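You operate a simulated robot arm through the tools that you are given. There is no shell and no other tool. Be economical: measure what you need, move in short steps, check, and stop when the job is done.

You are at the controls of a simulated robot arm. One attempt, no reset.

JOB
Set wiper and tail air by the grade card; shut the green door.

Only the result counts: the job must be done as asked and must still hold three seconds after the hand-in. Knocking over, shifting, dropping, spilling or breaking anything else fails it.

ROBOT AND FRAMES
A 6-joint arm with a fingered hand, hanging from a carriage that runs on a rail from [-259, -1664] to [123, 787] (x, y) and turns from -278 to 409 degrees about z. Base frame: it is fixed where the carriage stands at the start and does not move with it; the origin is on the floor, on the carriage's upright axis, x ahead of it, y to its left, z up. Units: mm, degrees, N and s.
With the tool pointing down near the work surface it reaches from about 100 to 400 mm from the robot's upright axis, wherever it stands. Its first joint turns from -166.0 to 166.0 degrees. Places, roughly: black knob [500, 500, 600]; blue knob [100, 600, 600]; far bolt [200, 600, 1300]; far lever [300, 400, 1000]; green door [300, 400, 600]; near bolt [100, 600, 1300]; near lever [100, 400, 1000]; red knob [200, 500, 600]; tail bolt [500, 600, 1300]; tail gauge [500, 400, 1100]; tail lever [500, 300, 1000]; wiper bolt [400, 600, 1300]; wiper gauge [400, 400, 1200]; wiper lever [400, 400, 1000]; yellow knob [400, 500, 600]. Payload 4 kg.
Tool frame: the origin (TCP) lies between the finger pads and is the grasp point; the fingertips stand 29 mm ahead of it; z points along the fingers, y is the line along which they close. The gripper opens to 100 mm. The gripper's body begins 34 mm behind the TCP. The gripper is a hand of 5 fingers: y runs from the thumb to the fingers, the wrist lies at [-15, -114, -189] in the tool frame.
Orientation is that of the tool frame in the base frame, as a unit quaternion [x, y, z, w]. With the fingers straight down and the wrist toward the robot, the tool's x, y and z point along [0, 1, 0], [1, 0, 0] and [0, 0, -1] of the base frame.

CONTROLS
- The arm moves only by the tool jog_arm. Its argument "steps" is a list that holds one entry, the list of rows, each a list of 6 numbers: the shift along the base's x, y, z in mm, then the turn, a rotation vector about the base's x, y, z in degrees. In form: [[[tx, ty, tz, rx, ry, rz], ...]]. A call has 1 to 8 rows; each row is the pose to reach, as a shift and turn from the pose commanded when the call began. Each row takes 0.2 s and may step no farther than 50 mm and 8.6 degrees from the row before; otherwise, the whole call is refused. Where a pose cannot be reached the arm comes as near as it can. A force on the tool above 70 N (or 10 N above the force at the start of the call, whichever is more), or a blocked arm, ends the call early, and 0.2 s more pass. In this call time passes only in rows, and 0.2 s behind the last. It gives the time, the measured TCP pose, the force on the tool (base axes), the opening and the grip force at its end, in the units of the frame above (readings bear some noise), with the torque about the TCP (base axes, N m) and any sound that the robot's microphone picked up, and new pictures: "show" is both (left out), scene, wrist or none.
- Cameras (640 x 400 px; columns grow to the right, rows downward): "scene" is now at [224.6, 51.6, 1678.3]; the picture's right is [0.90, -0.43, 0.00], its down [-0.40, -0.84, -0.36] and it looks along [0.16, 0.33, -0.93] (base axes); focal length 263 px, centre (320, 200). "wrist" rides on the gripper at [66, -86, -121] in the tool frame; the picture's right is [-0.76, 0.31, -0.58], its down [-0.59, -0.70, 0.40] and it looks along [-0.28, 0.64, 0.71] (tool axes); focal length 247 px, centre (320, 200). There is no depth. A picture from a camera that has moved, and an enlarged one, comes with that camera's place and axes in the base frame and with its lens.
- lift_body(by): slides the trunk up (or, below 0, down) by that many mm; the arm and the scene camera ride with it, the base frame stays. It gives what a move gives, with no picture.
- steer(legs): drives the robot by 1 to 6 legs, each [ahead, left, turn to the left] in mm, mm and degrees, along the robot's own axes; the way and the turn of a leg run together, so that a leg with both is an arc; at most 1500 mm and 180 degrees a leg. The arm and the cameras ride along, it lands a little off, and it stops where it bumps. It keeps to its track: a leg is cut to what the track allows. It gives what a move gives, and a new picture of the scene camera.
- curl_fingers(index, middle, ring, little, thumb_bend, thumb_turn): sets how far each is bent, from 0 (flat) to 1 (curled in); at 0.3 the hand is open as for a grip, at 0.7 the pads meet at the TCP. One left out holds its place. A second passes; each finger stops where it meets its share of the squeeze, and holds until it gets a number again. It is the only way to open and close the hand. It gives what a move gives, with no picture; readings hold the bend of each and the force on index, middle, ring, little, thumb and palm. thumb_turn goes from beside the hand (0) to across from the fingers (1), as for a grip.
- pan_tilt(pan, tilt): turns the head with the scene camera to pan (to the left, within 155 degrees either way) and tilt (down, from -29 to 69), counted from straight ahead of the robot. It gives what a move gives, and a new picture of the scene camera.
- inspect(camera, box): a new picture of the part [left, top, right, bottom] of that camera's present view, enlarged. The clock stands still meanwhile.
- hand_in(): hands the job in; it is judged then, once.

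Work in short steps. Places have to be worked out from the pictures, the camera data and where the tool is seen: move nearer, look again, correct. Check each grasp and each placing, and mend what went wrong. You have 120 turns and 260 pictures in all, those below and enlarged ones among them. Open the gripper and draw the arm clear of the work before you hand the job in, unless the task says otherwise; then end with one line.

The tools are called after "Request:" by a JSON object that holds its "method" and its "body". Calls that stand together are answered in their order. jog_arm: Moves the arm, as the interface text tells. Its arguments: {"type":"object","properties":{"steps":{"type":"array","items":{"type":"array","items":{"type":"array","items":{"type":"number"}}}},"show":{"type":"string","enum":["both","scene","wrist","none"]}},"required":["steps"]} The other tools are called the same way: lift_body (by) slides the trunk up or down; curl_fingers (index, middle, ring, little, thumb_bend, thumb_turn) moves the fingers one by one; steer (legs) drives the base; pan_tilt (pan, tilt) turns the head that bears the scene camera; inspect (camera, box) takes an enlarged picture of a part of a camera's view; hand_in () hands the job in.

At the start:

```text
t: 0.0
tool_pos: [124.0, 306.4, 802.4]
tool_rot: [0.707, 0.707, 0.0, -0.001]
force: [0.3, -0.5, 0.8]
moment: [0.0, 0.0, -0.02]
grip_width: 99.7
grasp_force: 0.1
shape: jaw
bend: [0.3, 0.3, 0.3, 0.3, 0.3, 0.98]
finger forces: [0.0, 0.1, 0.1, 0.1, 0.1, 0.1]
trunk travel left (down, up): [-418.0, 182.0]
robot x, y, heading: [-0.5, -1.7, 0.2]
head pan, tilt: [64.6, 68.8]
```

scene: 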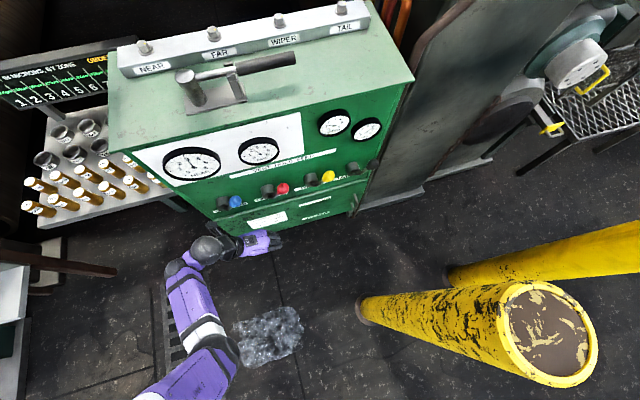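
wrist: 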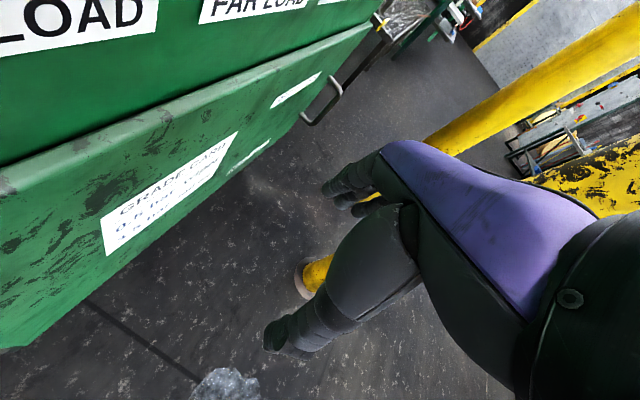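

The scene shows a green cabinet with gauges, knobs and a grade card on the lower door. I enlarge the relevant parts first.

Request:
{"method": "inspect", "body": {"camera": "scene", "box": [100, 0, 420, 200]}}

Request:
{"method": "inspect", "body": {"camera": "scene", "box": [200, 100, 400, 225]}}

Request:
{"method": "inspect", "body": {"camera": "wrist", "box": [80, 60, 360, 260]}}

Request:
{"method": "inspect", "body": {"camera": "scene", "box": [0, 30, 200, 230]}}

```text
2.00 times, centred on (260, 100) of scene
camera zoom: at [224.6, 51.6, 1678.3], right [0.9, -0.43, 0.0], down [-0.4, -0.84, -0.36], along [0.16, 0.33, -0.93], focal length 526 px, centre (440, 400)
```

zoom: 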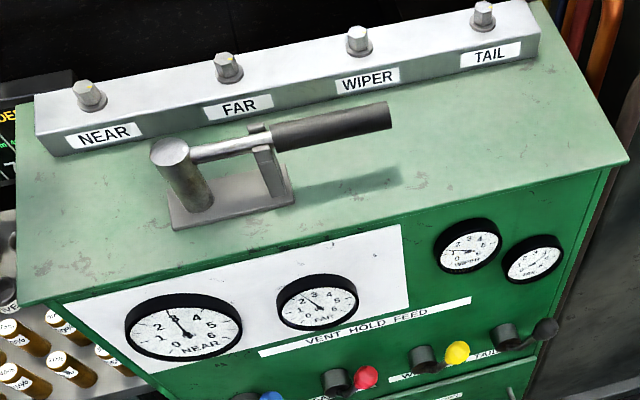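

```text
3.20 times, centred on (300, 162) of scene
camera zoom: at [224.6, 51.6, 1678.3], right [0.9, -0.43, 0.0], down [-0.4, -0.84, -0.36], along [0.16, 0.33, -0.93], focal length 842 px, centre (384, 320)
```

zoom: 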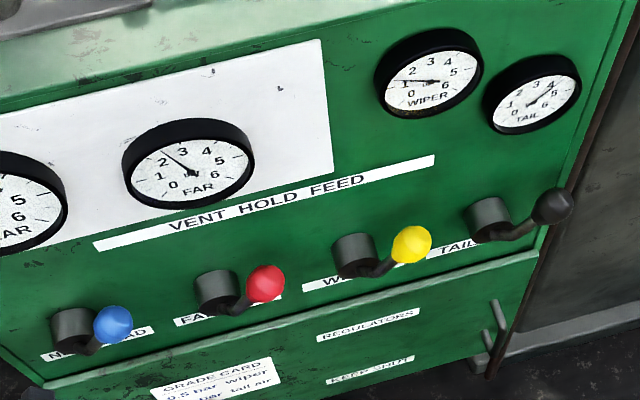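

```text
2.00 times, centred on (220, 160) of wrist
camera zoom: at [38.1, 372.3, 923.6], right [0.31, -0.76, 0.58], down [-0.7, -0.59, -0.4], along [0.64, -0.28, -0.71], focal length 494 px, centre (520, 280)
```

zoom: 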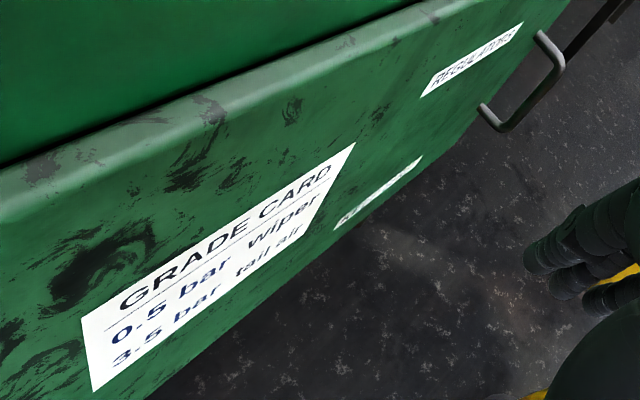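

```text
2.00 times, centred on (100, 130) of scene
camera zoom: at [224.6, 51.6, 1678.3], right [0.9, -0.43, 0.0], down [-0.4, -0.84, -0.36], along [0.16, 0.33, -0.93], focal length 526 px, centre (760, 340)
```

zoom: 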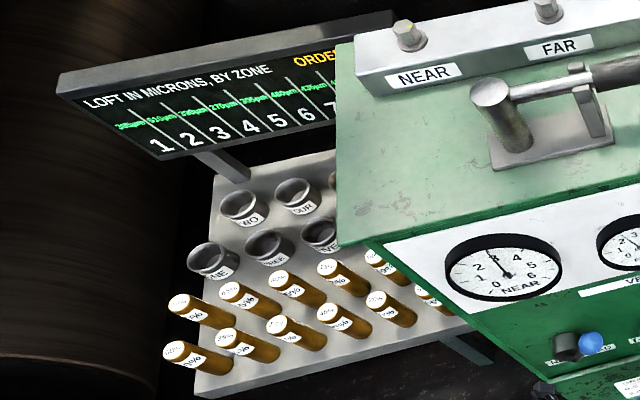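

The card reads 0.5 bar wiper and 3.5 bar tail. I aim the head at the panel to see the levers and gauges more squarely.

Request:
{"method": "pan_tilt", "body": {"pan": 64, "tilt": 52}}

Request:
{"method": "inspect", "body": {"camera": "scene", "box": [160, 150, 420, 330]}}

```text
t: 0.8
tool_pos: [123.0, 307.5, 802.1]
tool_rot: [0.707, 0.707, 0.0, -0.001]
force: [0.5, 0.0, -0.4]
moment: [-0.02, -0.01, -0.01]
grip_width: 99.6
grasp_force: 0.0
shape: jaw
bend: [0.3, 0.3, 0.3, 0.3, 0.3, 0.98]
finger forces: [0.0, 0.0, 0.1, 0.1, 0.1, 0.0]
trunk travel left (down, up): [-418.0, 182.0]
robot x, y, heading: [-4.4, -0.8, 0.1]
head pan, tilt: [64.0, 52.0]
camera scene: at [233.5, 68.6, 1697.6], right [0.9, -0.44, 0.0], down [-0.35, -0.71, -0.62], along [0.27, 0.55, -0.79], focal length 263 px, centre (320, 200)
```

scene: 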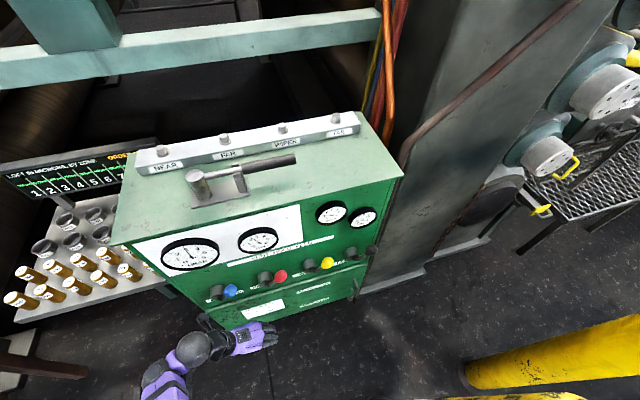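

```text
2.22 times, centred on (290, 240) of scene
camera zoom: at [233.5, 68.6, 1697.6], right [0.9, -0.44, 0.0], down [-0.35, -0.71, -0.62], along [0.27, 0.55, -0.79], focal length 584 px, centre (387, 111)
```

zoom: 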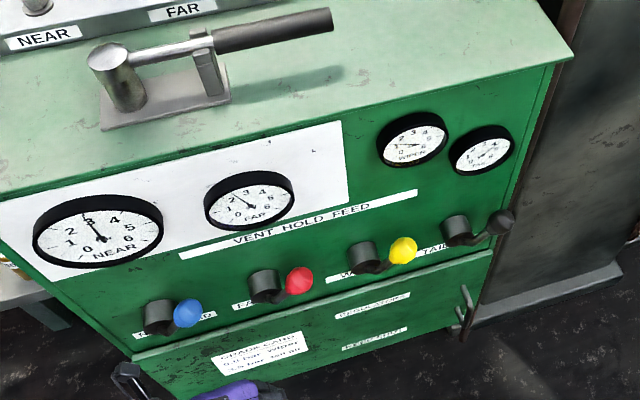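

The levers all point right, presumably FEED. I lower the trunk to see the panel from the front and estimate geometry.

Request:
{"method": "lift_body", "body": {"by": -300}}

Request:
{"method": "pan_tilt", "body": {"pan": 64, "tilt": 40}}

Request:
{"method": "inspect", "body": {"camera": "scene", "box": [120, 130, 420, 330]}}

Request:
{"method": "inspect", "body": {"camera": "scene", "box": [290, 130, 410, 210]}}

```text
t: 3.8
tool_pos: [123.7, 306.8, 503.1]
tool_rot: [0.707, 0.707, 0.0, -0.001]
force: [1.6, 0.4, -0.4]
moment: [0.02, -0.02, -0.03]
grip_width: 99.8
grasp_force: 0.1
shape: jaw
bend: [0.3, 0.3, 0.3, 0.3, 0.3, 0.98]
finger forces: [0.0, 0.0, 0.0, 0.0, 0.1, 0.1]
trunk travel left (down, up): [-118.0, 482.0]
robot x, y, heading: [0.3, -1.0, -0.1]
head pan, tilt: [64.0, 52.0]
```

```text
t: 4.5
tool_pos: [125.0, 306.9, 503.0]
tool_rot: [0.707, 0.707, 0.0, 0.0]
force: [-0.1, -0.3, -0.1]
moment: [-0.01, -0.01, -0.04]
grip_width: 99.7
grasp_force: 0.0
shape: jaw
bend: [0.3, 0.3, 0.3, 0.3, 0.3, 0.98]
finger forces: [0.0, 0.0, 0.1, 0.0, 0.1, 0.0]
trunk travel left (down, up): [-118.0, 482.0]
robot x, y, heading: [-0.4, -0.9, 0.0]
head pan, tilt: [64.0, 40.0]
camera scene: at [237.9, 77.5, 1414.4], right [0.9, -0.44, 0.0], down [-0.28, -0.58, -0.77], along [0.34, 0.69, -0.64], focal length 263 px, centre (320, 200)
```

scene: 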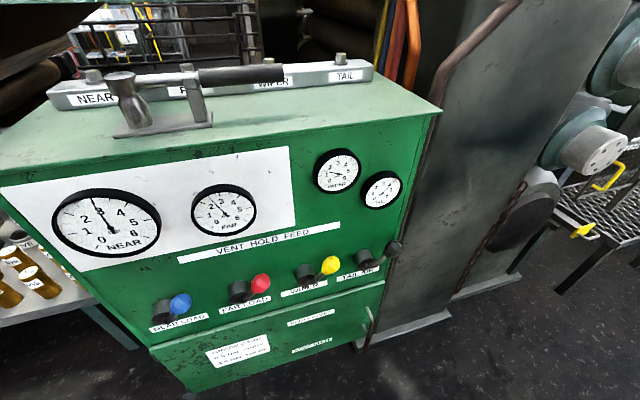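

```text
2.00 times, centred on (270, 230) of scene
camera zoom: at [237.9, 77.5, 1414.4], right [0.9, -0.44, 0.0], down [-0.28, -0.58, -0.77], along [0.34, 0.69, -0.64], focal length 526 px, centre (420, 140)
```

zoom: 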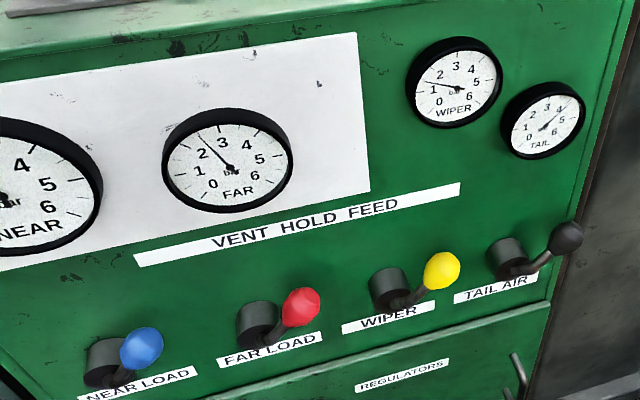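

```text
5.00 times, centred on (350, 170) of scene
camera zoom: at [237.9, 77.5, 1414.4], right [0.9, -0.44, 0.0], down [-0.28, -0.58, -0.77], along [0.34, 0.69, -0.64], focal length 1315 px, centre (170, 350)
```

zoom: 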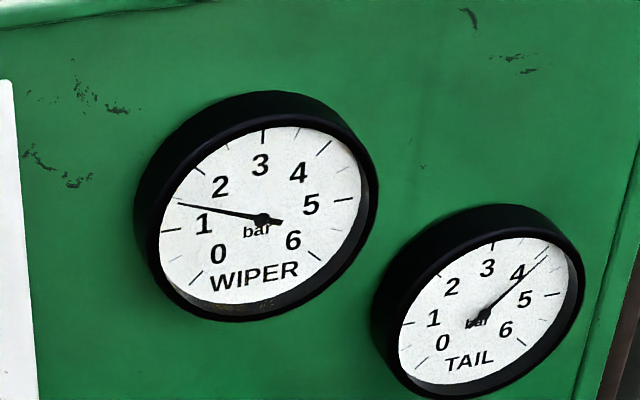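

Triangulation: panel faces roughly −y (about −9° yaw), the front plane is near y≈422 at x=124, and the yellow ball is about (390,346,993). I turn the hand to point at the panel, backing off and rising.

Request:
{"method": "jog_arm", "body": {"steps": [[[0, -8, 20, 8.5, 0, 0], [0, -16, 40, 17, 0, 0], [0, -24, 60, 25.5, 0, 0], [0, -32, 80, 34, 0, 0], [0, -40, 100, 42.5, 0, 0], [0, -48, 120, 51, 0, 0], [0, -56, 140, 59.5, 0, 0], [0, -64, 160, 68, 0, 0]]], "show": "both"}}

```text
t: 6.3
tool_pos: [141.5, 260.2, 681.4]
tool_rot: [0.585, 0.587, 0.396, -0.396]
force: [0.0, 0.7, 0.5]
moment: [-0.01, 0.02, 0.0]
grip_width: 99.9
grasp_force: 0.0
shape: jaw
bend: [0.3, 0.3, 0.3, 0.3, 0.3, 0.98]
finger forces: [0.0, 0.0, 0.0, 0.1, 0.1, 0.0]
out of reach, approached as far as the arm can: row 7, 8
trunk travel left (down, up): [-118.0, 482.0]
robot x, y, heading: [0.9, 0.1, -0.2]
head pan, tilt: [64.0, 40.0]
camera scene: at [237.9, 77.4, 1414.4], right [0.9, -0.44, 0.0], down [-0.28, -0.58, -0.77], along [0.34, 0.69, -0.64], focal length 263 px, centre (320, 200)
camera wrist: at [55.1, 171.6, 787.5], right [0.31, -0.82, -0.49], down [-0.7, 0.15, -0.69], along [0.64, 0.56, -0.53], focal length 247 px, centre (320, 200)
```

scene: 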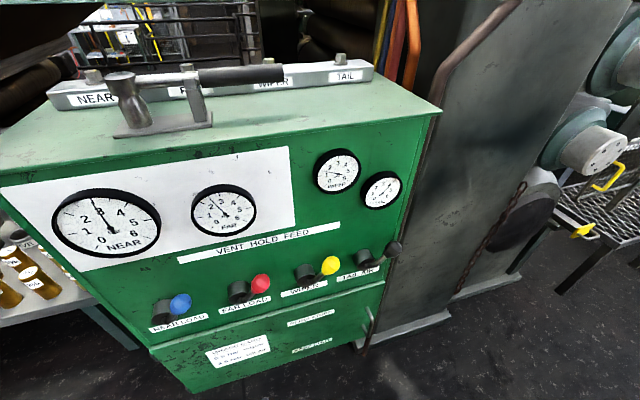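
wrist: 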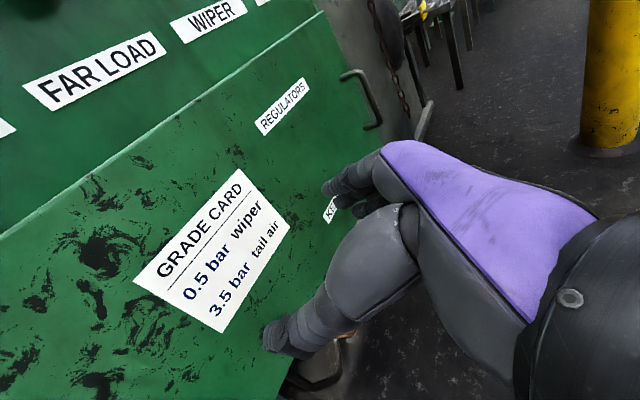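

The card is confirmed (0.5 wiper, 3.5 tail). The wrist is too near the robot axis, so I shift the hand right and continue the turn.

Request:
{"method": "jog_arm", "body": {"steps": [[[25, -5, 20, 0, 0, 0], [50, -10, 40, 8, 0, 0], [75, -15, 60, 16, 0, 0], [100, -20, 80, 22, 0, 0], [125, -25, 100, 22, 0, -4], [140, -25, 120, 22, 0, -9]]], "show": "both"}}

```text
t: 7.7
tool_pos: [263.2, 252.0, 801.7]
tool_rot: [0.529, 0.47, 0.514, -0.484]
force: [4.0, -6.1, -0.2]
moment: [-0.09, -0.04, 0.34]
grip_width: 100.0
grasp_force: 0.0
shape: jaw
bend: [0.3, 0.3, 0.3, 0.3, 0.3, 0.98]
finger forces: [0.0, 0.1, 0.1, 0.0, 0.0, 0.0]
out of reach, approached as far as the arm can: row 1, 2
trunk travel left (down, up): [-118.0, 482.0]
robot x, y, heading: [-2.6, -2.7, 0.1]
head pan, tilt: [64.0, 40.0]
camera scene: at [237.7, 77.3, 1414.4], right [0.9, -0.44, 0.0], down [-0.28, -0.58, -0.77], along [0.34, 0.69, -0.64], focal length 263 px, centre (320, 200)
camera wrist: at [170.0, 139.2, 870.6], right [0.23, -0.6, -0.77], down [-0.68, 0.46, -0.57], along [0.69, 0.65, -0.3], focal length 247 px, centre (320, 200)
```

scene: 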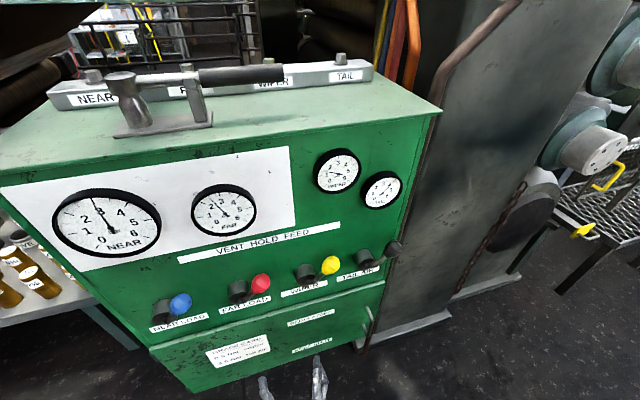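
wrist: 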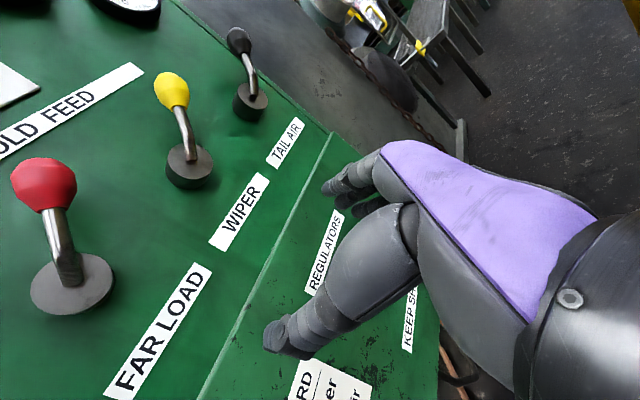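

Very useful view of the levers. I zoom in on wiper and tail levers.

Request:
{"method": "inspect", "body": {"camera": "wrist", "box": [0, 0, 320, 200]}}

Request:
{"method": "inspect", "body": {"camera": "scene", "box": [220, 220, 420, 345]}}

```text
2.00 times, centred on (160, 100) of wrist
camera zoom: at [170.0, 139.2, 870.6], right [0.23, -0.6, -0.77], down [-0.68, 0.46, -0.57], along [0.69, 0.65, -0.3], focal length 494 px, centre (640, 400)
```

zoom: 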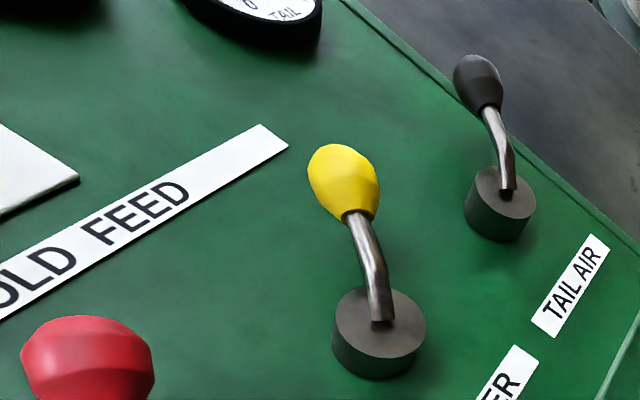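

```text
3.20 times, centred on (320, 282) of scene
camera zoom: at [237.7, 77.3, 1414.4], right [0.9, -0.44, 0.0], down [-0.28, -0.58, -0.77], along [0.34, 0.69, -0.64], focal length 842 px, centre (320, -64)
```

zoom: 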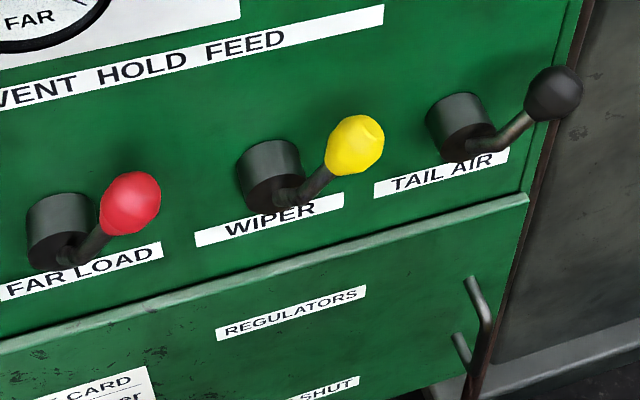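

All four levers are at FEED, so pressures are set by the regulators behind the door; its handle appears at about (531,327,~635). I move the hand toward the handle to check reach.

Request:
{"method": "jog_arm", "body": {"steps": [[[40, -8, -25, 0, 0, 0], [80, -16, -50, 0, 0, 0], [120, -24, -75, 0, 0, 0], [160, -32, -100, 0, 0, 0], [190, -37, -125, 0, 0, 0], [215, -37, -150, 0, 0, 0]]], "show": "both"}}

```text
t: 9.1
tool_pos: [497.7, 198.0, 652.3]
tool_rot: [0.543, 0.454, 0.529, -0.468]
force: [0.1, 0.8, 0.7]
moment: [-0.03, -0.02, -0.02]
grip_width: 100.1
grasp_force: 0.0
shape: jaw
bend: [0.3, 0.3, 0.3, 0.3, 0.3, 0.98]
finger forces: [0.0, 0.0, 0.0, 0.0, 0.0, 0.1]
trunk travel left (down, up): [-118.0, 482.0]
robot x, y, heading: [-3.2, 0.1, 0.2]
head pan, tilt: [64.0, 40.0]
camera scene: at [238.6, 77.5, 1414.7], right [0.9, -0.44, 0.0], down [-0.28, -0.58, -0.77], along [0.34, 0.69, -0.64], focal length 263 px, centre (320, 200)
camera wrist: at [395.7, 91.6, 721.0], right [0.2, -0.61, -0.76], down [-0.65, 0.5, -0.57], along [0.73, 0.61, -0.3], focal length 247 px, centre (320, 200)
```

scene: 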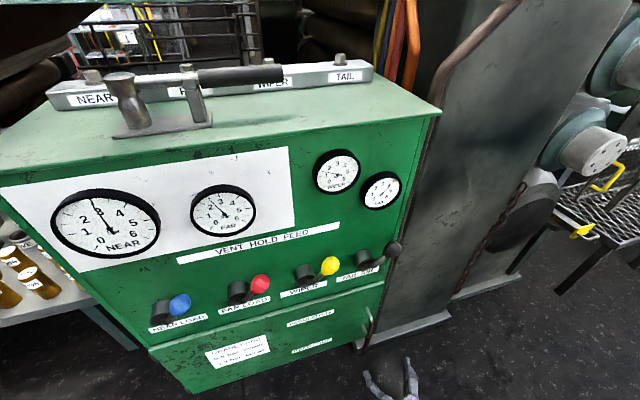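
wrist: 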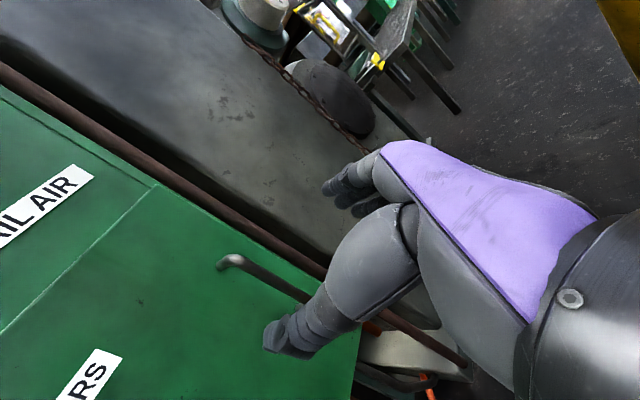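

Reach is fine, and the handle's top corner checks out at ~(528,327,675). I tilt the head to watch the hand and handle.

Request:
{"method": "pan_tilt", "body": {"pan": 50, "tilt": 58}}

Request:
{"method": "inspect", "body": {"camera": "scene", "box": [240, 100, 440, 300]}}

```text
t: 9.9
tool_pos: [496.1, 199.0, 652.8]
tool_rot: [0.544, 0.454, 0.529, -0.468]
force: [0.2, -0.2, 0.7]
moment: [0.03, 0.0, 0.0]
grip_width: 100.1
grasp_force: 0.1
shape: jaw
bend: [0.3, 0.3, 0.3, 0.3, 0.3, 0.98]
finger forces: [0.0, 0.1, 0.1, 0.0, 0.0, 0.0]
trunk travel left (down, up): [-118.0, 482.0]
robot x, y, heading: [-0.1, -0.2, 0.1]
head pan, tilt: [50.0, 58.0]
camera scene: at [244.9, 53.9, 1390.1], right [0.77, -0.64, 0.0], down [-0.54, -0.65, -0.53], along [0.34, 0.41, -0.85], focal length 263 px, centre (320, 200)
```

scene: 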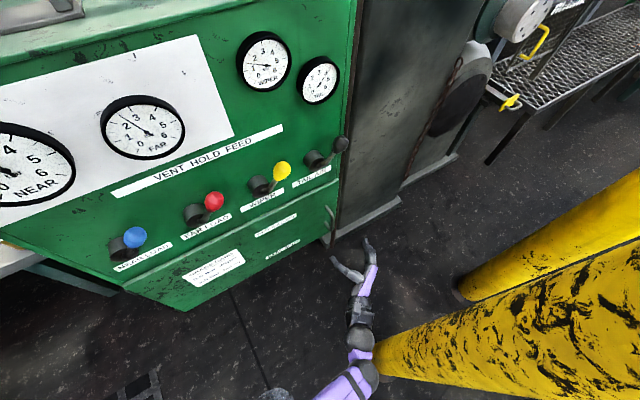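

```text
2.00 times, centred on (340, 200) of scene
camera zoom: at [244.9, 53.9, 1390.1], right [0.77, -0.64, 0.0], down [-0.54, -0.65, -0.53], along [0.34, 0.41, -0.85], focal length 526 px, centre (280, 200)
```

zoom: 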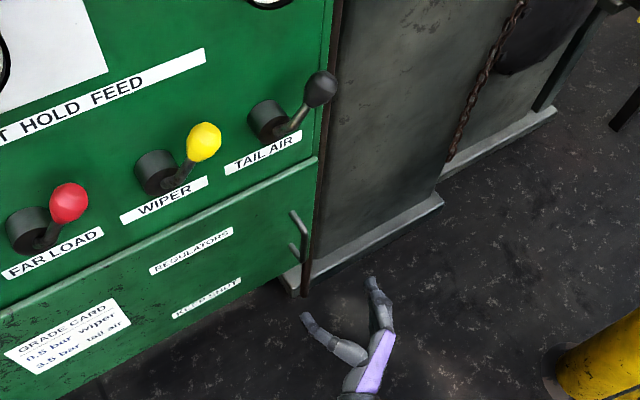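

Handle bar runs z≈540–670 at (529,327). I approach to grasp it at z≈610 with thumb left and fingers right of the bar.

Request:
{"method": "jog_arm", "body": {"steps": [[[16, 15, -21, 0, 0, 0], [32, 30, -42, 0, 0, 0], [32, 55, -42, 0, 0, 0], [32, 75, -42, 0, 0, 0]]], "show": "both"}}

Request:
{"method": "inspect", "body": {"camera": "scene", "box": [280, 160, 440, 280]}}

```text
t: 10.9
tool_pos: [517.7, 269.5, 622.2]
tool_rot: [0.544, 0.453, 0.529, -0.468]
force: [0.6, 0.1, 0.2]
moment: [0.02, 0.0, -0.03]
grip_width: 99.9
grasp_force: 0.0
shape: jaw
bend: [0.3, 0.3, 0.3, 0.3, 0.3, 0.98]
finger forces: [0.0, 0.1, 0.0, 0.0, 0.0, 0.0]
out of reach, approached as far as the arm can: row 2, 3, 4
trunk travel left (down, up): [-118.0, 482.0]
robot x, y, heading: [-1.7, 3.5, -0.1]
head pan, tilt: [50.0, 58.0]
camera scene: at [243.5, 54.0, 1389.7], right [0.77, -0.64, 0.0], down [-0.55, -0.65, -0.53], along [0.34, 0.41, -0.85], focal length 263 px, centre (320, 200)
camera wrist: at [416.9, 161.6, 690.9], right [0.19, -0.61, -0.77], down [-0.65, 0.5, -0.57], along [0.73, 0.61, -0.3], focal length 247 px, centre (320, 200)
```

scene: 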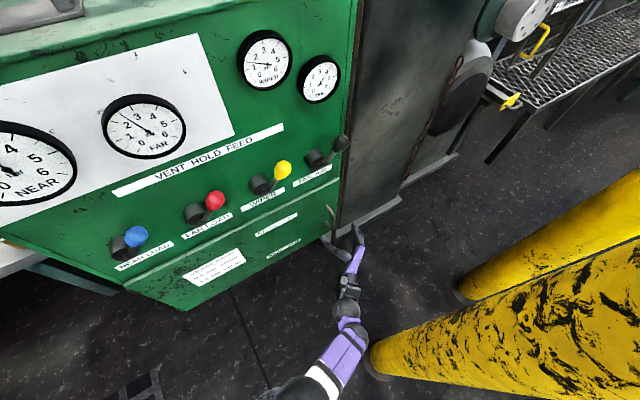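
wrist: 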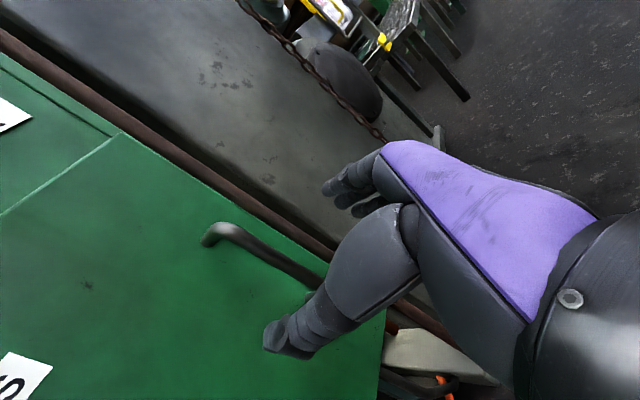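

```text
3.33 times, centred on (360, 220) of scene
camera zoom: at [243.5, 54.0, 1389.7], right [0.77, -0.64, 0.0], down [-0.55, -0.65, -0.53], along [0.34, 0.41, -0.85], focal length 877 px, centre (187, 133)
```

zoom: 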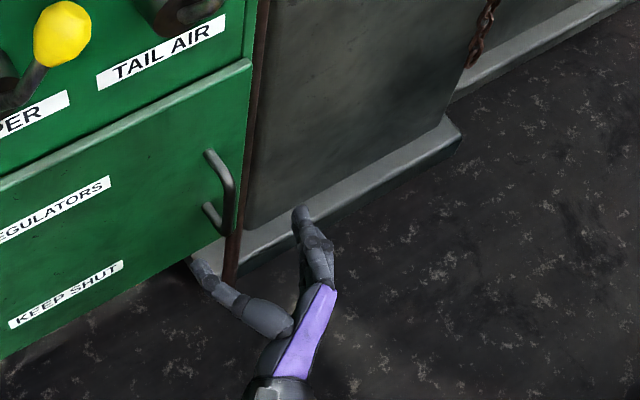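

The arm is at its reach limit, so I drive the carriage 50 mm along the rail toward the cabinet, bringing the bar between thumb and fingers.

Request:
{"method": "steer", "body": {"legs": [[8, 50, 0]]}}

Request:
{"method": "inspect", "body": {"camera": "scene", "box": [280, 180, 440, 300]}}

Request:
{"method": "inspect", "body": {"camera": "wrist", "box": [160, 100, 480, 380]}}

```text
t: 11.9
tool_pos: [529.0, 319.4, 623.1]
tool_rot: [0.544, 0.453, 0.529, -0.469]
force: [-0.1, 0.1, 0.4]
moment: [0.01, 0.02, 0.0]
grip_width: 99.9
grasp_force: 0.0
shape: jaw
bend: [0.3, 0.3, 0.3, 0.3, 0.3, 0.98]
finger forces: [0.0, 0.0, 0.1, 0.1, 0.0, 0.0]
trunk travel left (down, up): [-118.0, 482.0]
robot x, y, heading: [9.4, 51.4, 0.4]
head pan, tilt: [50.0, 58.0]
camera scene: at [252.8, 104.8, 1390.2], right [0.77, -0.64, 0.0], down [-0.54, -0.65, -0.53], along [0.34, 0.41, -0.85], focal length 263 px, centre (320, 200)
```

scene: 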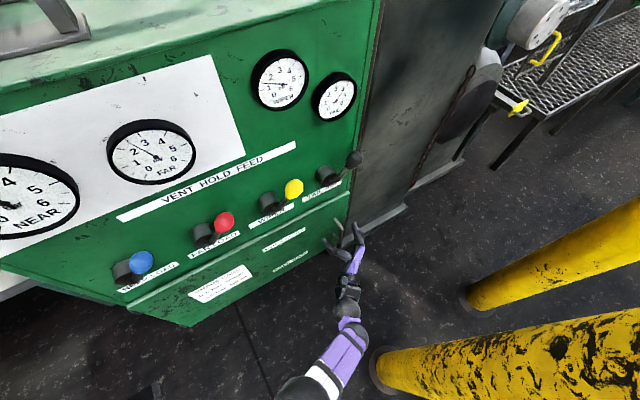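

```text
3.33 times, centred on (360, 240) of scene
camera zoom: at [252.8, 104.8, 1390.2], right [0.77, -0.64, 0.0], down [-0.54, -0.65, -0.53], along [0.34, 0.41, -0.85], focal length 877 px, centre (187, 67)
```

zoom: 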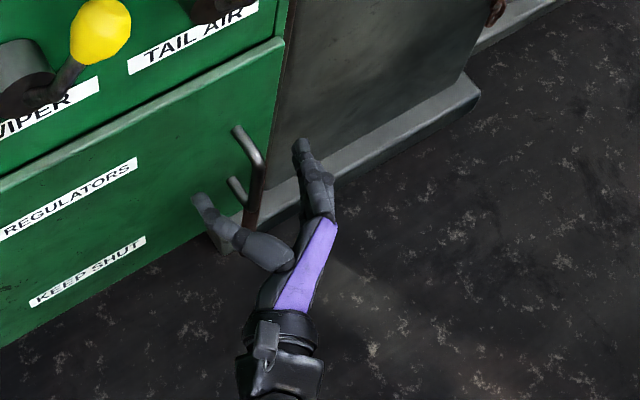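

```text
1.43 times, centred on (320, 240) of wrist
camera zoom: at [427.8, 212.5, 692.0], right [0.19, -0.61, -0.77], down [-0.65, 0.5, -0.57], along [0.73, 0.61, -0.3], focal length 353 px, centre (320, 143)
```

zoom: 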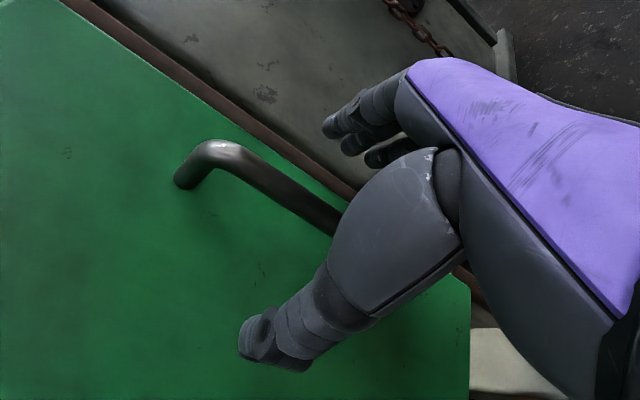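

The bar lies between thumb and fingers. I close the hand on it.

Request:
{"method": "curl_fingers", "body": {"index": 0.75, "middle": 0.75, "ring": 0.75, "little": 0.75, "thumb_bend": 0.75}}

Request:
{"method": "inspect", "body": {"camera": "wrist", "box": [160, 100, 480, 380]}}

```text
t: 12.9
tool_pos: [528.9, 317.5, 622.8]
tool_rot: [0.544, 0.453, 0.529, -0.468]
force: [-1.0, 1.7, -0.9]
moment: [-0.03, -0.28, 0.02]
grip_width: 0.1
grasp_force: 6.6
shape: fingers
bend: [0.74, 0.75, 0.74, 0.74, 0.67, 0.97]
finger forces: [0.1, 0.3, 1.9, 4.1, 7.0, 0.1]
trunk travel left (down, up): [-118.0, 482.0]
robot x, y, heading: [6.8, 53.1, 0.1]
head pan, tilt: [50.0, 58.0]
```

```text
1.43 times, centred on (320, 240) of wrist
camera zoom: at [427.3, 211.9, 691.8], right [0.19, -0.61, -0.77], down [-0.65, 0.5, -0.57], along [0.73, 0.61, -0.3], focal length 353 px, centre (320, 143)
```

zoom: 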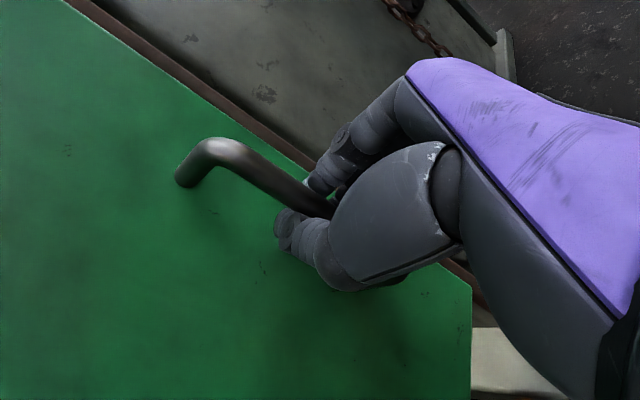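

The fingers wrap around the bar. I pull gently outwards along the panel normal to see if the door follows.

Request:
{"method": "jog_arm", "body": {"steps": [[[-2, -10, 0, 0, 0, 0], [-4, -20, 0, 0, 0, 0], [-7, -35, 0, 0, 0, 0], [-11, -50, 0, 0, 0, -3]]], "show": "both"}}

```text
t: 13.9
tool_pos: [516.4, 270.0, 622.1]
tool_rot: [0.555, 0.439, 0.54, -0.455]
force: [-6.7, 2.4, 2.0]
moment: [0.0, -0.15, 0.08]
grip_width: 0.0
grasp_force: 6.1
shape: fingers
bend: [0.75, 0.75, 0.75, 0.75, 0.65, 0.97]
finger forces: [0.0, 0.0, 0.8, 2.3, 9.3, 0.0]
trunk travel left (down, up): [-118.0, 482.0]
robot x, y, heading: [6.3, 51.6, 0.2]
head pan, tilt: [50.0, 58.0]
camera scene: at [252.1, 104.3, 1390.0], right [0.77, -0.64, 0.0], down [-0.55, -0.65, -0.53], along [0.34, 0.41, -0.85], focal length 263 px, centre (320, 200)
camera wrist: at [409.7, 168.0, 690.1], right [0.16, -0.62, -0.77], down [-0.63, 0.54, -0.57], along [0.76, 0.57, -0.3], focal length 247 px, centre (320, 200)
```

scene: 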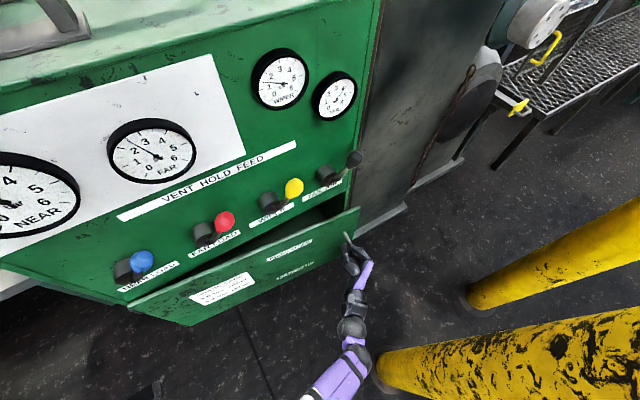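
wrist: 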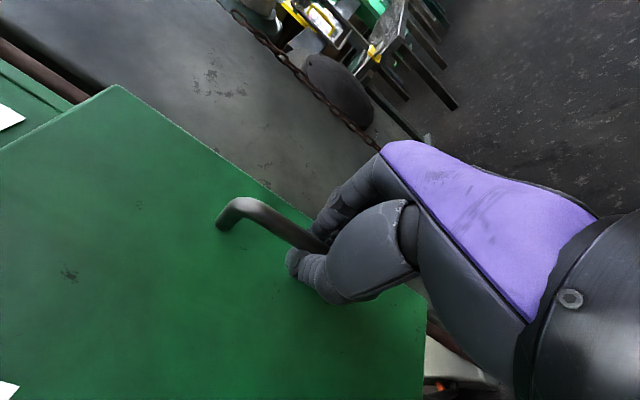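

The door follows (hinge at left, ~(0,455)) with little force. I continue along its arc to ~25°.

Request:
{"method": "jog_arm", "body": {"steps": [[[-16, -39, 0, 0, 0, -4.5], [-37, -82, 0, 0, 0, -9.5], [-61, -122, 0, 0, 0, -14.5], [-89, -158, 0, 0, 0, -19.5]]], "show": "both"}}

```text
t: 14.9
tool_pos: [427.9, 109.3, 619.8]
tool_rot: [0.621, 0.339, 0.61, -0.357]
force: [-7.6, 5.7, 2.9]
moment: [-0.04, -0.11, 0.05]
grip_width: 0.0
grasp_force: 6.1
shape: fingers
bend: [0.75, 0.75, 0.75, 0.75, 0.65, 0.96]
finger forces: [0.0, 0.0, 0.0, 2.1, 10.0, 0.1]
trunk travel left (down, up): [-118.0, 482.0]
robot x, y, heading: [8.0, 51.3, -0.1]
head pan, tilt: [50.0, 58.0]
camera scene: at [251.7, 104.5, 1389.8], right [0.77, -0.64, 0.0], down [-0.55, -0.65, -0.53], along [0.34, 0.41, -0.85], focal length 263 px, centre (320, 200)
camera wrist: at [293.4, 49.1, 688.7], right [-0.06, -0.64, -0.77], down [-0.41, 0.71, -0.57], along [0.91, 0.28, -0.3], focal length 247 px, centre (320, 200)
```

scene: 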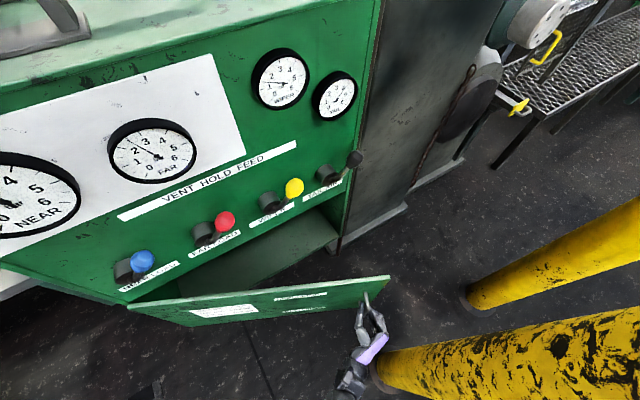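
wrist: 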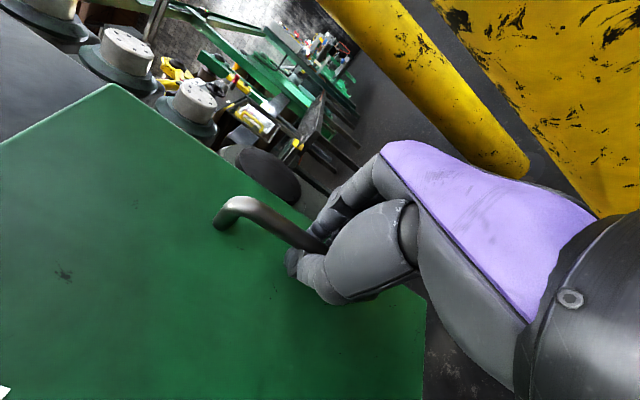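

Door is ~26° open. I release the handle and back the hand off so I can swing the door from inside.

Request:
{"method": "curl_fingers", "body": {"index": 0.2, "middle": 0.2, "ring": 0.2, "little": 0.2, "thumb_bend": 0.2}}

Request:
{"method": "jog_arm", "body": {"steps": [[[-10, -25, 0, 0, 0, 0], [-20, -45, 0, 0, 0, 0], [-30, -65, 0, 0, 0, 0]]], "show": "both"}}

```text
t: 15.9
tool_pos: [430.1, 108.7, 620.6]
tool_rot: [0.622, 0.339, 0.61, -0.356]
force: [0.4, 0.1, 1.0]
moment: [0.0, 0.0, 0.01]
grip_width: 115.9
grasp_force: 0.1
shape: fingers
bend: [0.2, 0.2, 0.2, 0.2, 0.2, 0.97]
finger forces: [0.0, 0.1, 0.0, 0.0, 0.0, 0.1]
trunk travel left (down, up): [-118.0, 482.0]
robot x, y, heading: [8.1, 52.8, -0.5]
head pan, tilt: [50.0, 58.0]
```

```text
t: 16.7
tool_pos: [398.6, 45.9, 621.0]
tool_rot: [0.623, 0.338, 0.61, -0.355]
force: [-0.1, -0.2, 0.2]
moment: [-0.01, 0.02, 0.03]
grip_width: 115.9
grasp_force: 0.0
shape: fingers
bend: [0.2, 0.2, 0.2, 0.2, 0.2, 0.98]
finger forces: [0.1, 0.0, 0.0, 0.1, 0.0, 0.0]
trunk travel left (down, up): [-118.0, 482.0]
robot x, y, heading: [5.3, 49.8, -0.1]
head pan, tilt: [50.0, 58.0]
camera scene: at [252.6, 104.0, 1390.1], right [0.77, -0.64, 0.0], down [-0.54, -0.65, -0.53], along [0.34, 0.41, -0.85], focal length 263 px, centre (320, 200)
camera wrist: at [264.3, -15.3, 689.5], right [-0.06, -0.64, -0.76], down [-0.41, 0.71, -0.57], along [0.91, 0.28, -0.3], focal length 247 px, centre (320, 200)
```

scene: 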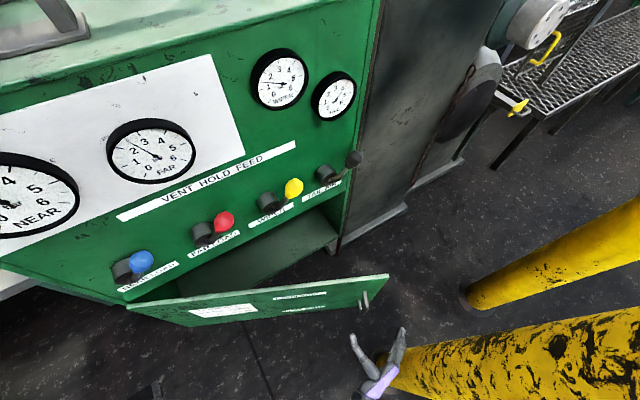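
wrist: 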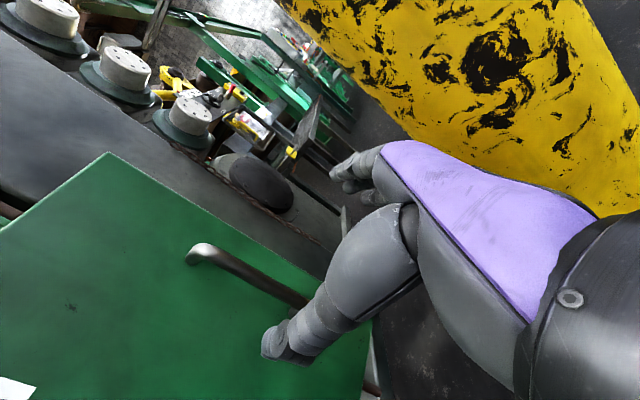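

Hand is clear. I'll swing the door from above: raise the trunk, then turn the hand to point down.

Request:
{"method": "lift_body", "body": {"by": 300}}

Request:
{"method": "jog_arm", "body": {"steps": [[[0, 5, 0, -7.2, 4.5, 0], [0, 10, 0, -14.4, 9, 0], [0, 15, 0, -21.6, 13.5, 0], [0, 20, 0, -28.8, 18, 0], [0, 25, 0, -36, 22.5, 0], [0, 30, 0, -43.2, 27, 0], [0, 35, 0, -50.4, 31.5, 0], [0, 40, 0, -57.6, 36, 0]]], "show": "scene"}}

```text
t: 19.7
tool_pos: [398.5, 45.5, 921.6]
tool_rot: [0.622, 0.339, 0.61, -0.356]
force: [1.0, 0.7, 0.4]
moment: [-0.02, -0.01, -0.02]
grip_width: 116.0
grasp_force: 0.0
shape: fingers
bend: [0.2, 0.2, 0.2, 0.2, 0.2, 0.98]
finger forces: [0.0, 0.1, 0.1, 0.1, 0.0, 0.0]
trunk travel left (down, up): [-418.0, 182.0]
robot x, y, heading: [4.5, 47.5, 0.0]
head pan, tilt: [50.0, 58.0]
```

```text
t: 21.5
tool_pos: [398.5, 86.6, 920.2]
tool_rot: [0.864, 0.466, 0.159, -0.103]
force: [-0.3, -0.1, 0.3]
moment: [0.02, -0.01, 0.04]
grip_width: 115.8
grasp_force: 0.0
shape: fingers
bend: [0.2, 0.2, 0.2, 0.2, 0.2, 0.98]
finger forces: [0.0, 0.1, 0.1, 0.0, 0.0, 0.0]
trunk travel left (down, up): [-418.0, 182.0]
robot x, y, heading: [7.1, 47.3, -0.2]
head pan, tilt: [50.0, 58.0]
camera scene: at [252.6, 104.4, 1690.1], right [0.77, -0.64, 0.0], down [-0.54, -0.65, -0.53], along [0.34, 0.41, -0.85], focal length 263 px, centre (320, 200)
```

scene: 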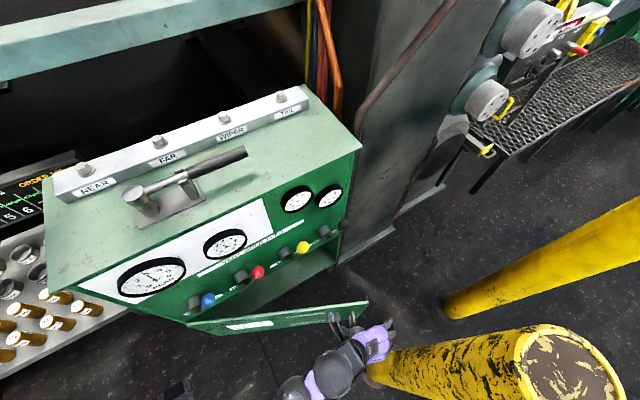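

The door top is at z≈866 and its free corner is near (464,137). I finish levelling the hand while raising it, then yaw it so the wrist stays away from the levers.

Request:
{"method": "jog_arm", "body": {"steps": [[[0, 0, 15, -6.4, 3.5, 0], [0, 0, 30, -12.8, 7, 0], [0, 0, 45, -19.3, 10.6, 0]]], "show": "none"}}

Request:
{"method": "jog_arm", "body": {"steps": [[[8, 20, 0, 0, 0, 8], [16, 45, 0, 0, 0, 16], [22, 75, 0, 0, 0, 24], [28, 105, 0, 0, 0, 32], [32, 135, 0, 0, 0, 40], [32, 155, 0, 0, 0, 45]]], "show": "both"}}

```text
t: 22.3
tool_pos: [408.7, 72.7, 941.0]
tool_rot: [0.88, 0.475, 0.003, 0.002]
force: [-0.5, 0.7, -0.7]
moment: [-0.01, -0.01, -0.04]
grip_width: 116.3
grasp_force: 0.1
shape: fingers
bend: [0.2, 0.2, 0.2, 0.2, 0.2, 0.98]
finger forces: [0.0, 0.0, 0.0, 0.0, 0.1, 0.0]
out of reach, approached as far as the arm can: row 3
trunk travel left (down, up): [-418.0, 182.0]
robot x, y, heading: [7.0, 50.3, 0.2]
head pan, tilt: [50.0, 58.0]
```

```text
t: 23.7
tool_pos: [442.6, 229.9, 940.8]
tool_rot: [0.633, 0.774, 0.002, 0.001]
force: [0.4, 0.2, 0.4]
moment: [0.0, 0.03, -0.02]
grip_width: 116.0
grasp_force: 0.1
shape: fingers
bend: [0.2, 0.2, 0.2, 0.2, 0.2, 0.98]
finger forces: [0.1, 0.1, 0.0, 0.1, 0.0, 0.0]
trunk travel left (down, up): [-418.0, 182.0]
robot x, y, heading: [8.6, 51.8, -0.0]
head pan, tilt: [50.0, 58.0]
camera scene: at [252.7, 104.3, 1690.1], right [0.77, -0.64, 0.0], down [-0.54, -0.65, -0.53], along [0.34, 0.41, -0.85], focal length 263 px, centre (320, 200)
camera wrist: at [343.7, 274.8, 1062.1], right [0.45, -0.68, 0.58], down [-0.57, -0.72, -0.4], along [0.69, -0.15, -0.71], focal length 247 px, centre (320, 200)
```

scene: 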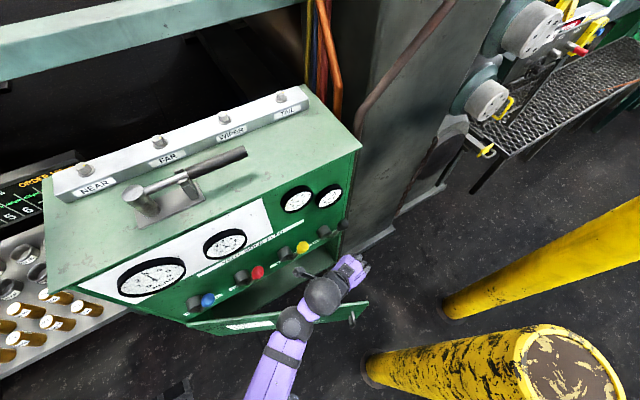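
wrist: 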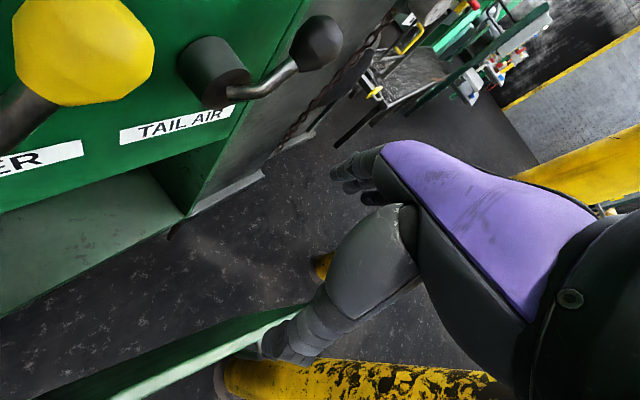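

The thumb hangs just above the door edge; I close the fingers to make a narrow probe, then shift slightly and lower behind the door.

Request:
{"method": "curl_fingers", "body": {"index": 0.6, "middle": 0.6, "ring": 0.6, "little": 0.6, "thumb_bend": 0.6}}

Request:
{"method": "jog_arm", "body": {"steps": [[[12, 8, -20, 0, 0, 0], [15, 8, -50, 0, 0, 0], [15, 8, -80, 0, 0, 0], [15, 8, -105, 0, 0, 0]]], "show": "both"}}

```text
t: 24.7
tool_pos: [441.7, 228.0, 941.5]
tool_rot: [0.633, 0.774, 0.002, 0.002]
force: [-0.3, 0.0, 0.0]
moment: [-0.02, 0.04, 0.0]
grip_width: 25.5
grasp_force: 0.1
shape: fingers
bend: [0.6, 0.6, 0.6, 0.6, 0.6, 0.98]
finger forces: [0.0, 0.1, 0.1, 0.0, 0.0, 0.0]
trunk travel left (down, up): [-418.0, 182.0]
robot x, y, heading: [8.3, 52.2, 0.1]
head pan, tilt: [50.0, 58.0]
```

```text
t: 25.7
tool_pos: [454.5, 237.0, 835.9]
tool_rot: [0.632, 0.775, 0.003, 0.002]
force: [-0.3, 0.2, 0.1]
moment: [-0.01, 0.03, 0.01]
grip_width: 25.6
grasp_force: 0.0
shape: fingers
bend: [0.6, 0.6, 0.6, 0.6, 0.6, 0.98]
finger forces: [0.0, 0.0, 0.0, 0.0, 0.1, 0.0]
trunk travel left (down, up): [-418.0, 182.0]
robot x, y, heading: [6.7, 48.1, 0.3]
head pan, tilt: [50.0, 58.0]
camera scene: at [252.7, 104.3, 1690.1], right [0.77, -0.64, 0.0], down [-0.54, -0.65, -0.53], along [0.34, 0.41, -0.85], focal length 263 px, centre (320, 200)
camera wrist: at [356.0, 283.6, 956.2], right [0.45, -0.68, 0.58], down [-0.57, -0.72, -0.4], along [0.69, -0.15, -0.71], focal length 247 px, centre (320, 200)
```

scene: 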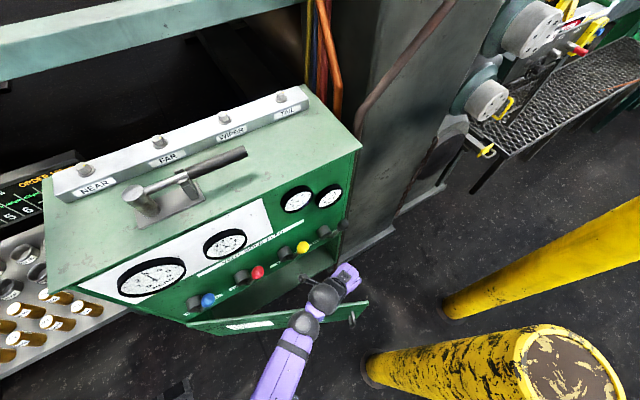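
wrist: 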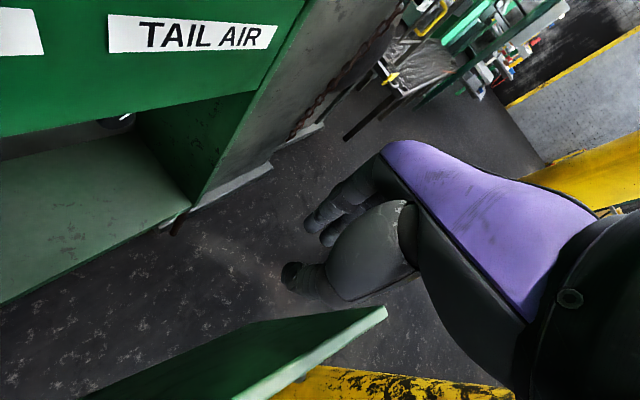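

The fist is behind the door. I push the door along its arc to ~48°.

Request:
{"method": "jog_arm", "body": {"steps": [[[-28, -28, 0, 0, 0, 0], [-56, -58, 0, 0, 0, 0], [-83, -88, 0, 0, 0, 0], [-109, -118, 0, 0, 0, 0], [-135, -142, 0, 0, 0, 0], [-160, -163, 0, 0, 0, 0]]], "show": "both"}}

```text
t: 27.1
tool_pos: [291.6, 74.5, 838.1]
tool_rot: [0.632, 0.775, 0.004, 0.002]
force: [0.9, -0.4, -0.2]
moment: [0.01, 0.01, -0.01]
grip_width: 25.5
grasp_force: 0.2
shape: fingers
bend: [0.6, 0.6, 0.6, 0.6, 0.6, 0.98]
finger forces: [0.0, 0.1, 0.0, 0.1, 0.1, 0.0]
trunk travel left (down, up): [-418.0, 182.0]
robot x, y, heading: [6.3, 48.6, -0.1]
head pan, tilt: [50.0, 58.0]
camera scene: at [252.8, 104.3, 1690.1], right [0.77, -0.64, 0.0], down [-0.54, -0.65, -0.53], along [0.34, 0.41, -0.85], focal length 263 px, centre (320, 200)
camera wrist: at [194.5, 120.8, 958.6], right [0.45, -0.68, 0.58], down [-0.57, -0.72, -0.4], along [0.69, -0.15, -0.71], focal length 247 px, centre (320, 200)
```

scene: 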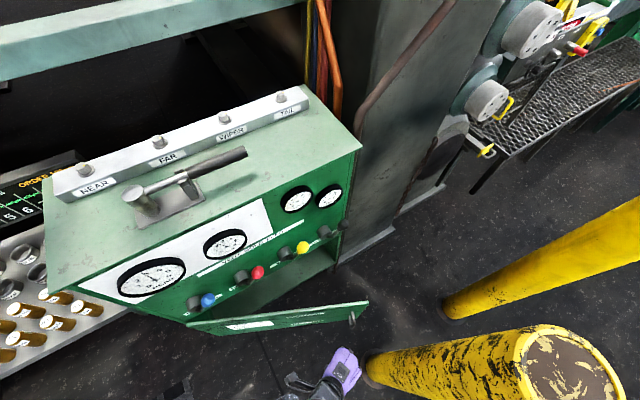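
wrist: 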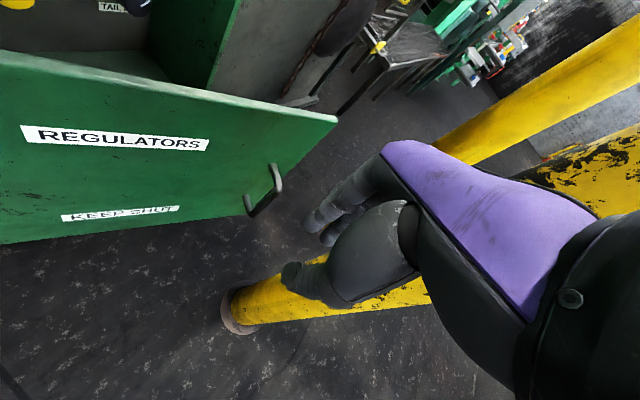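

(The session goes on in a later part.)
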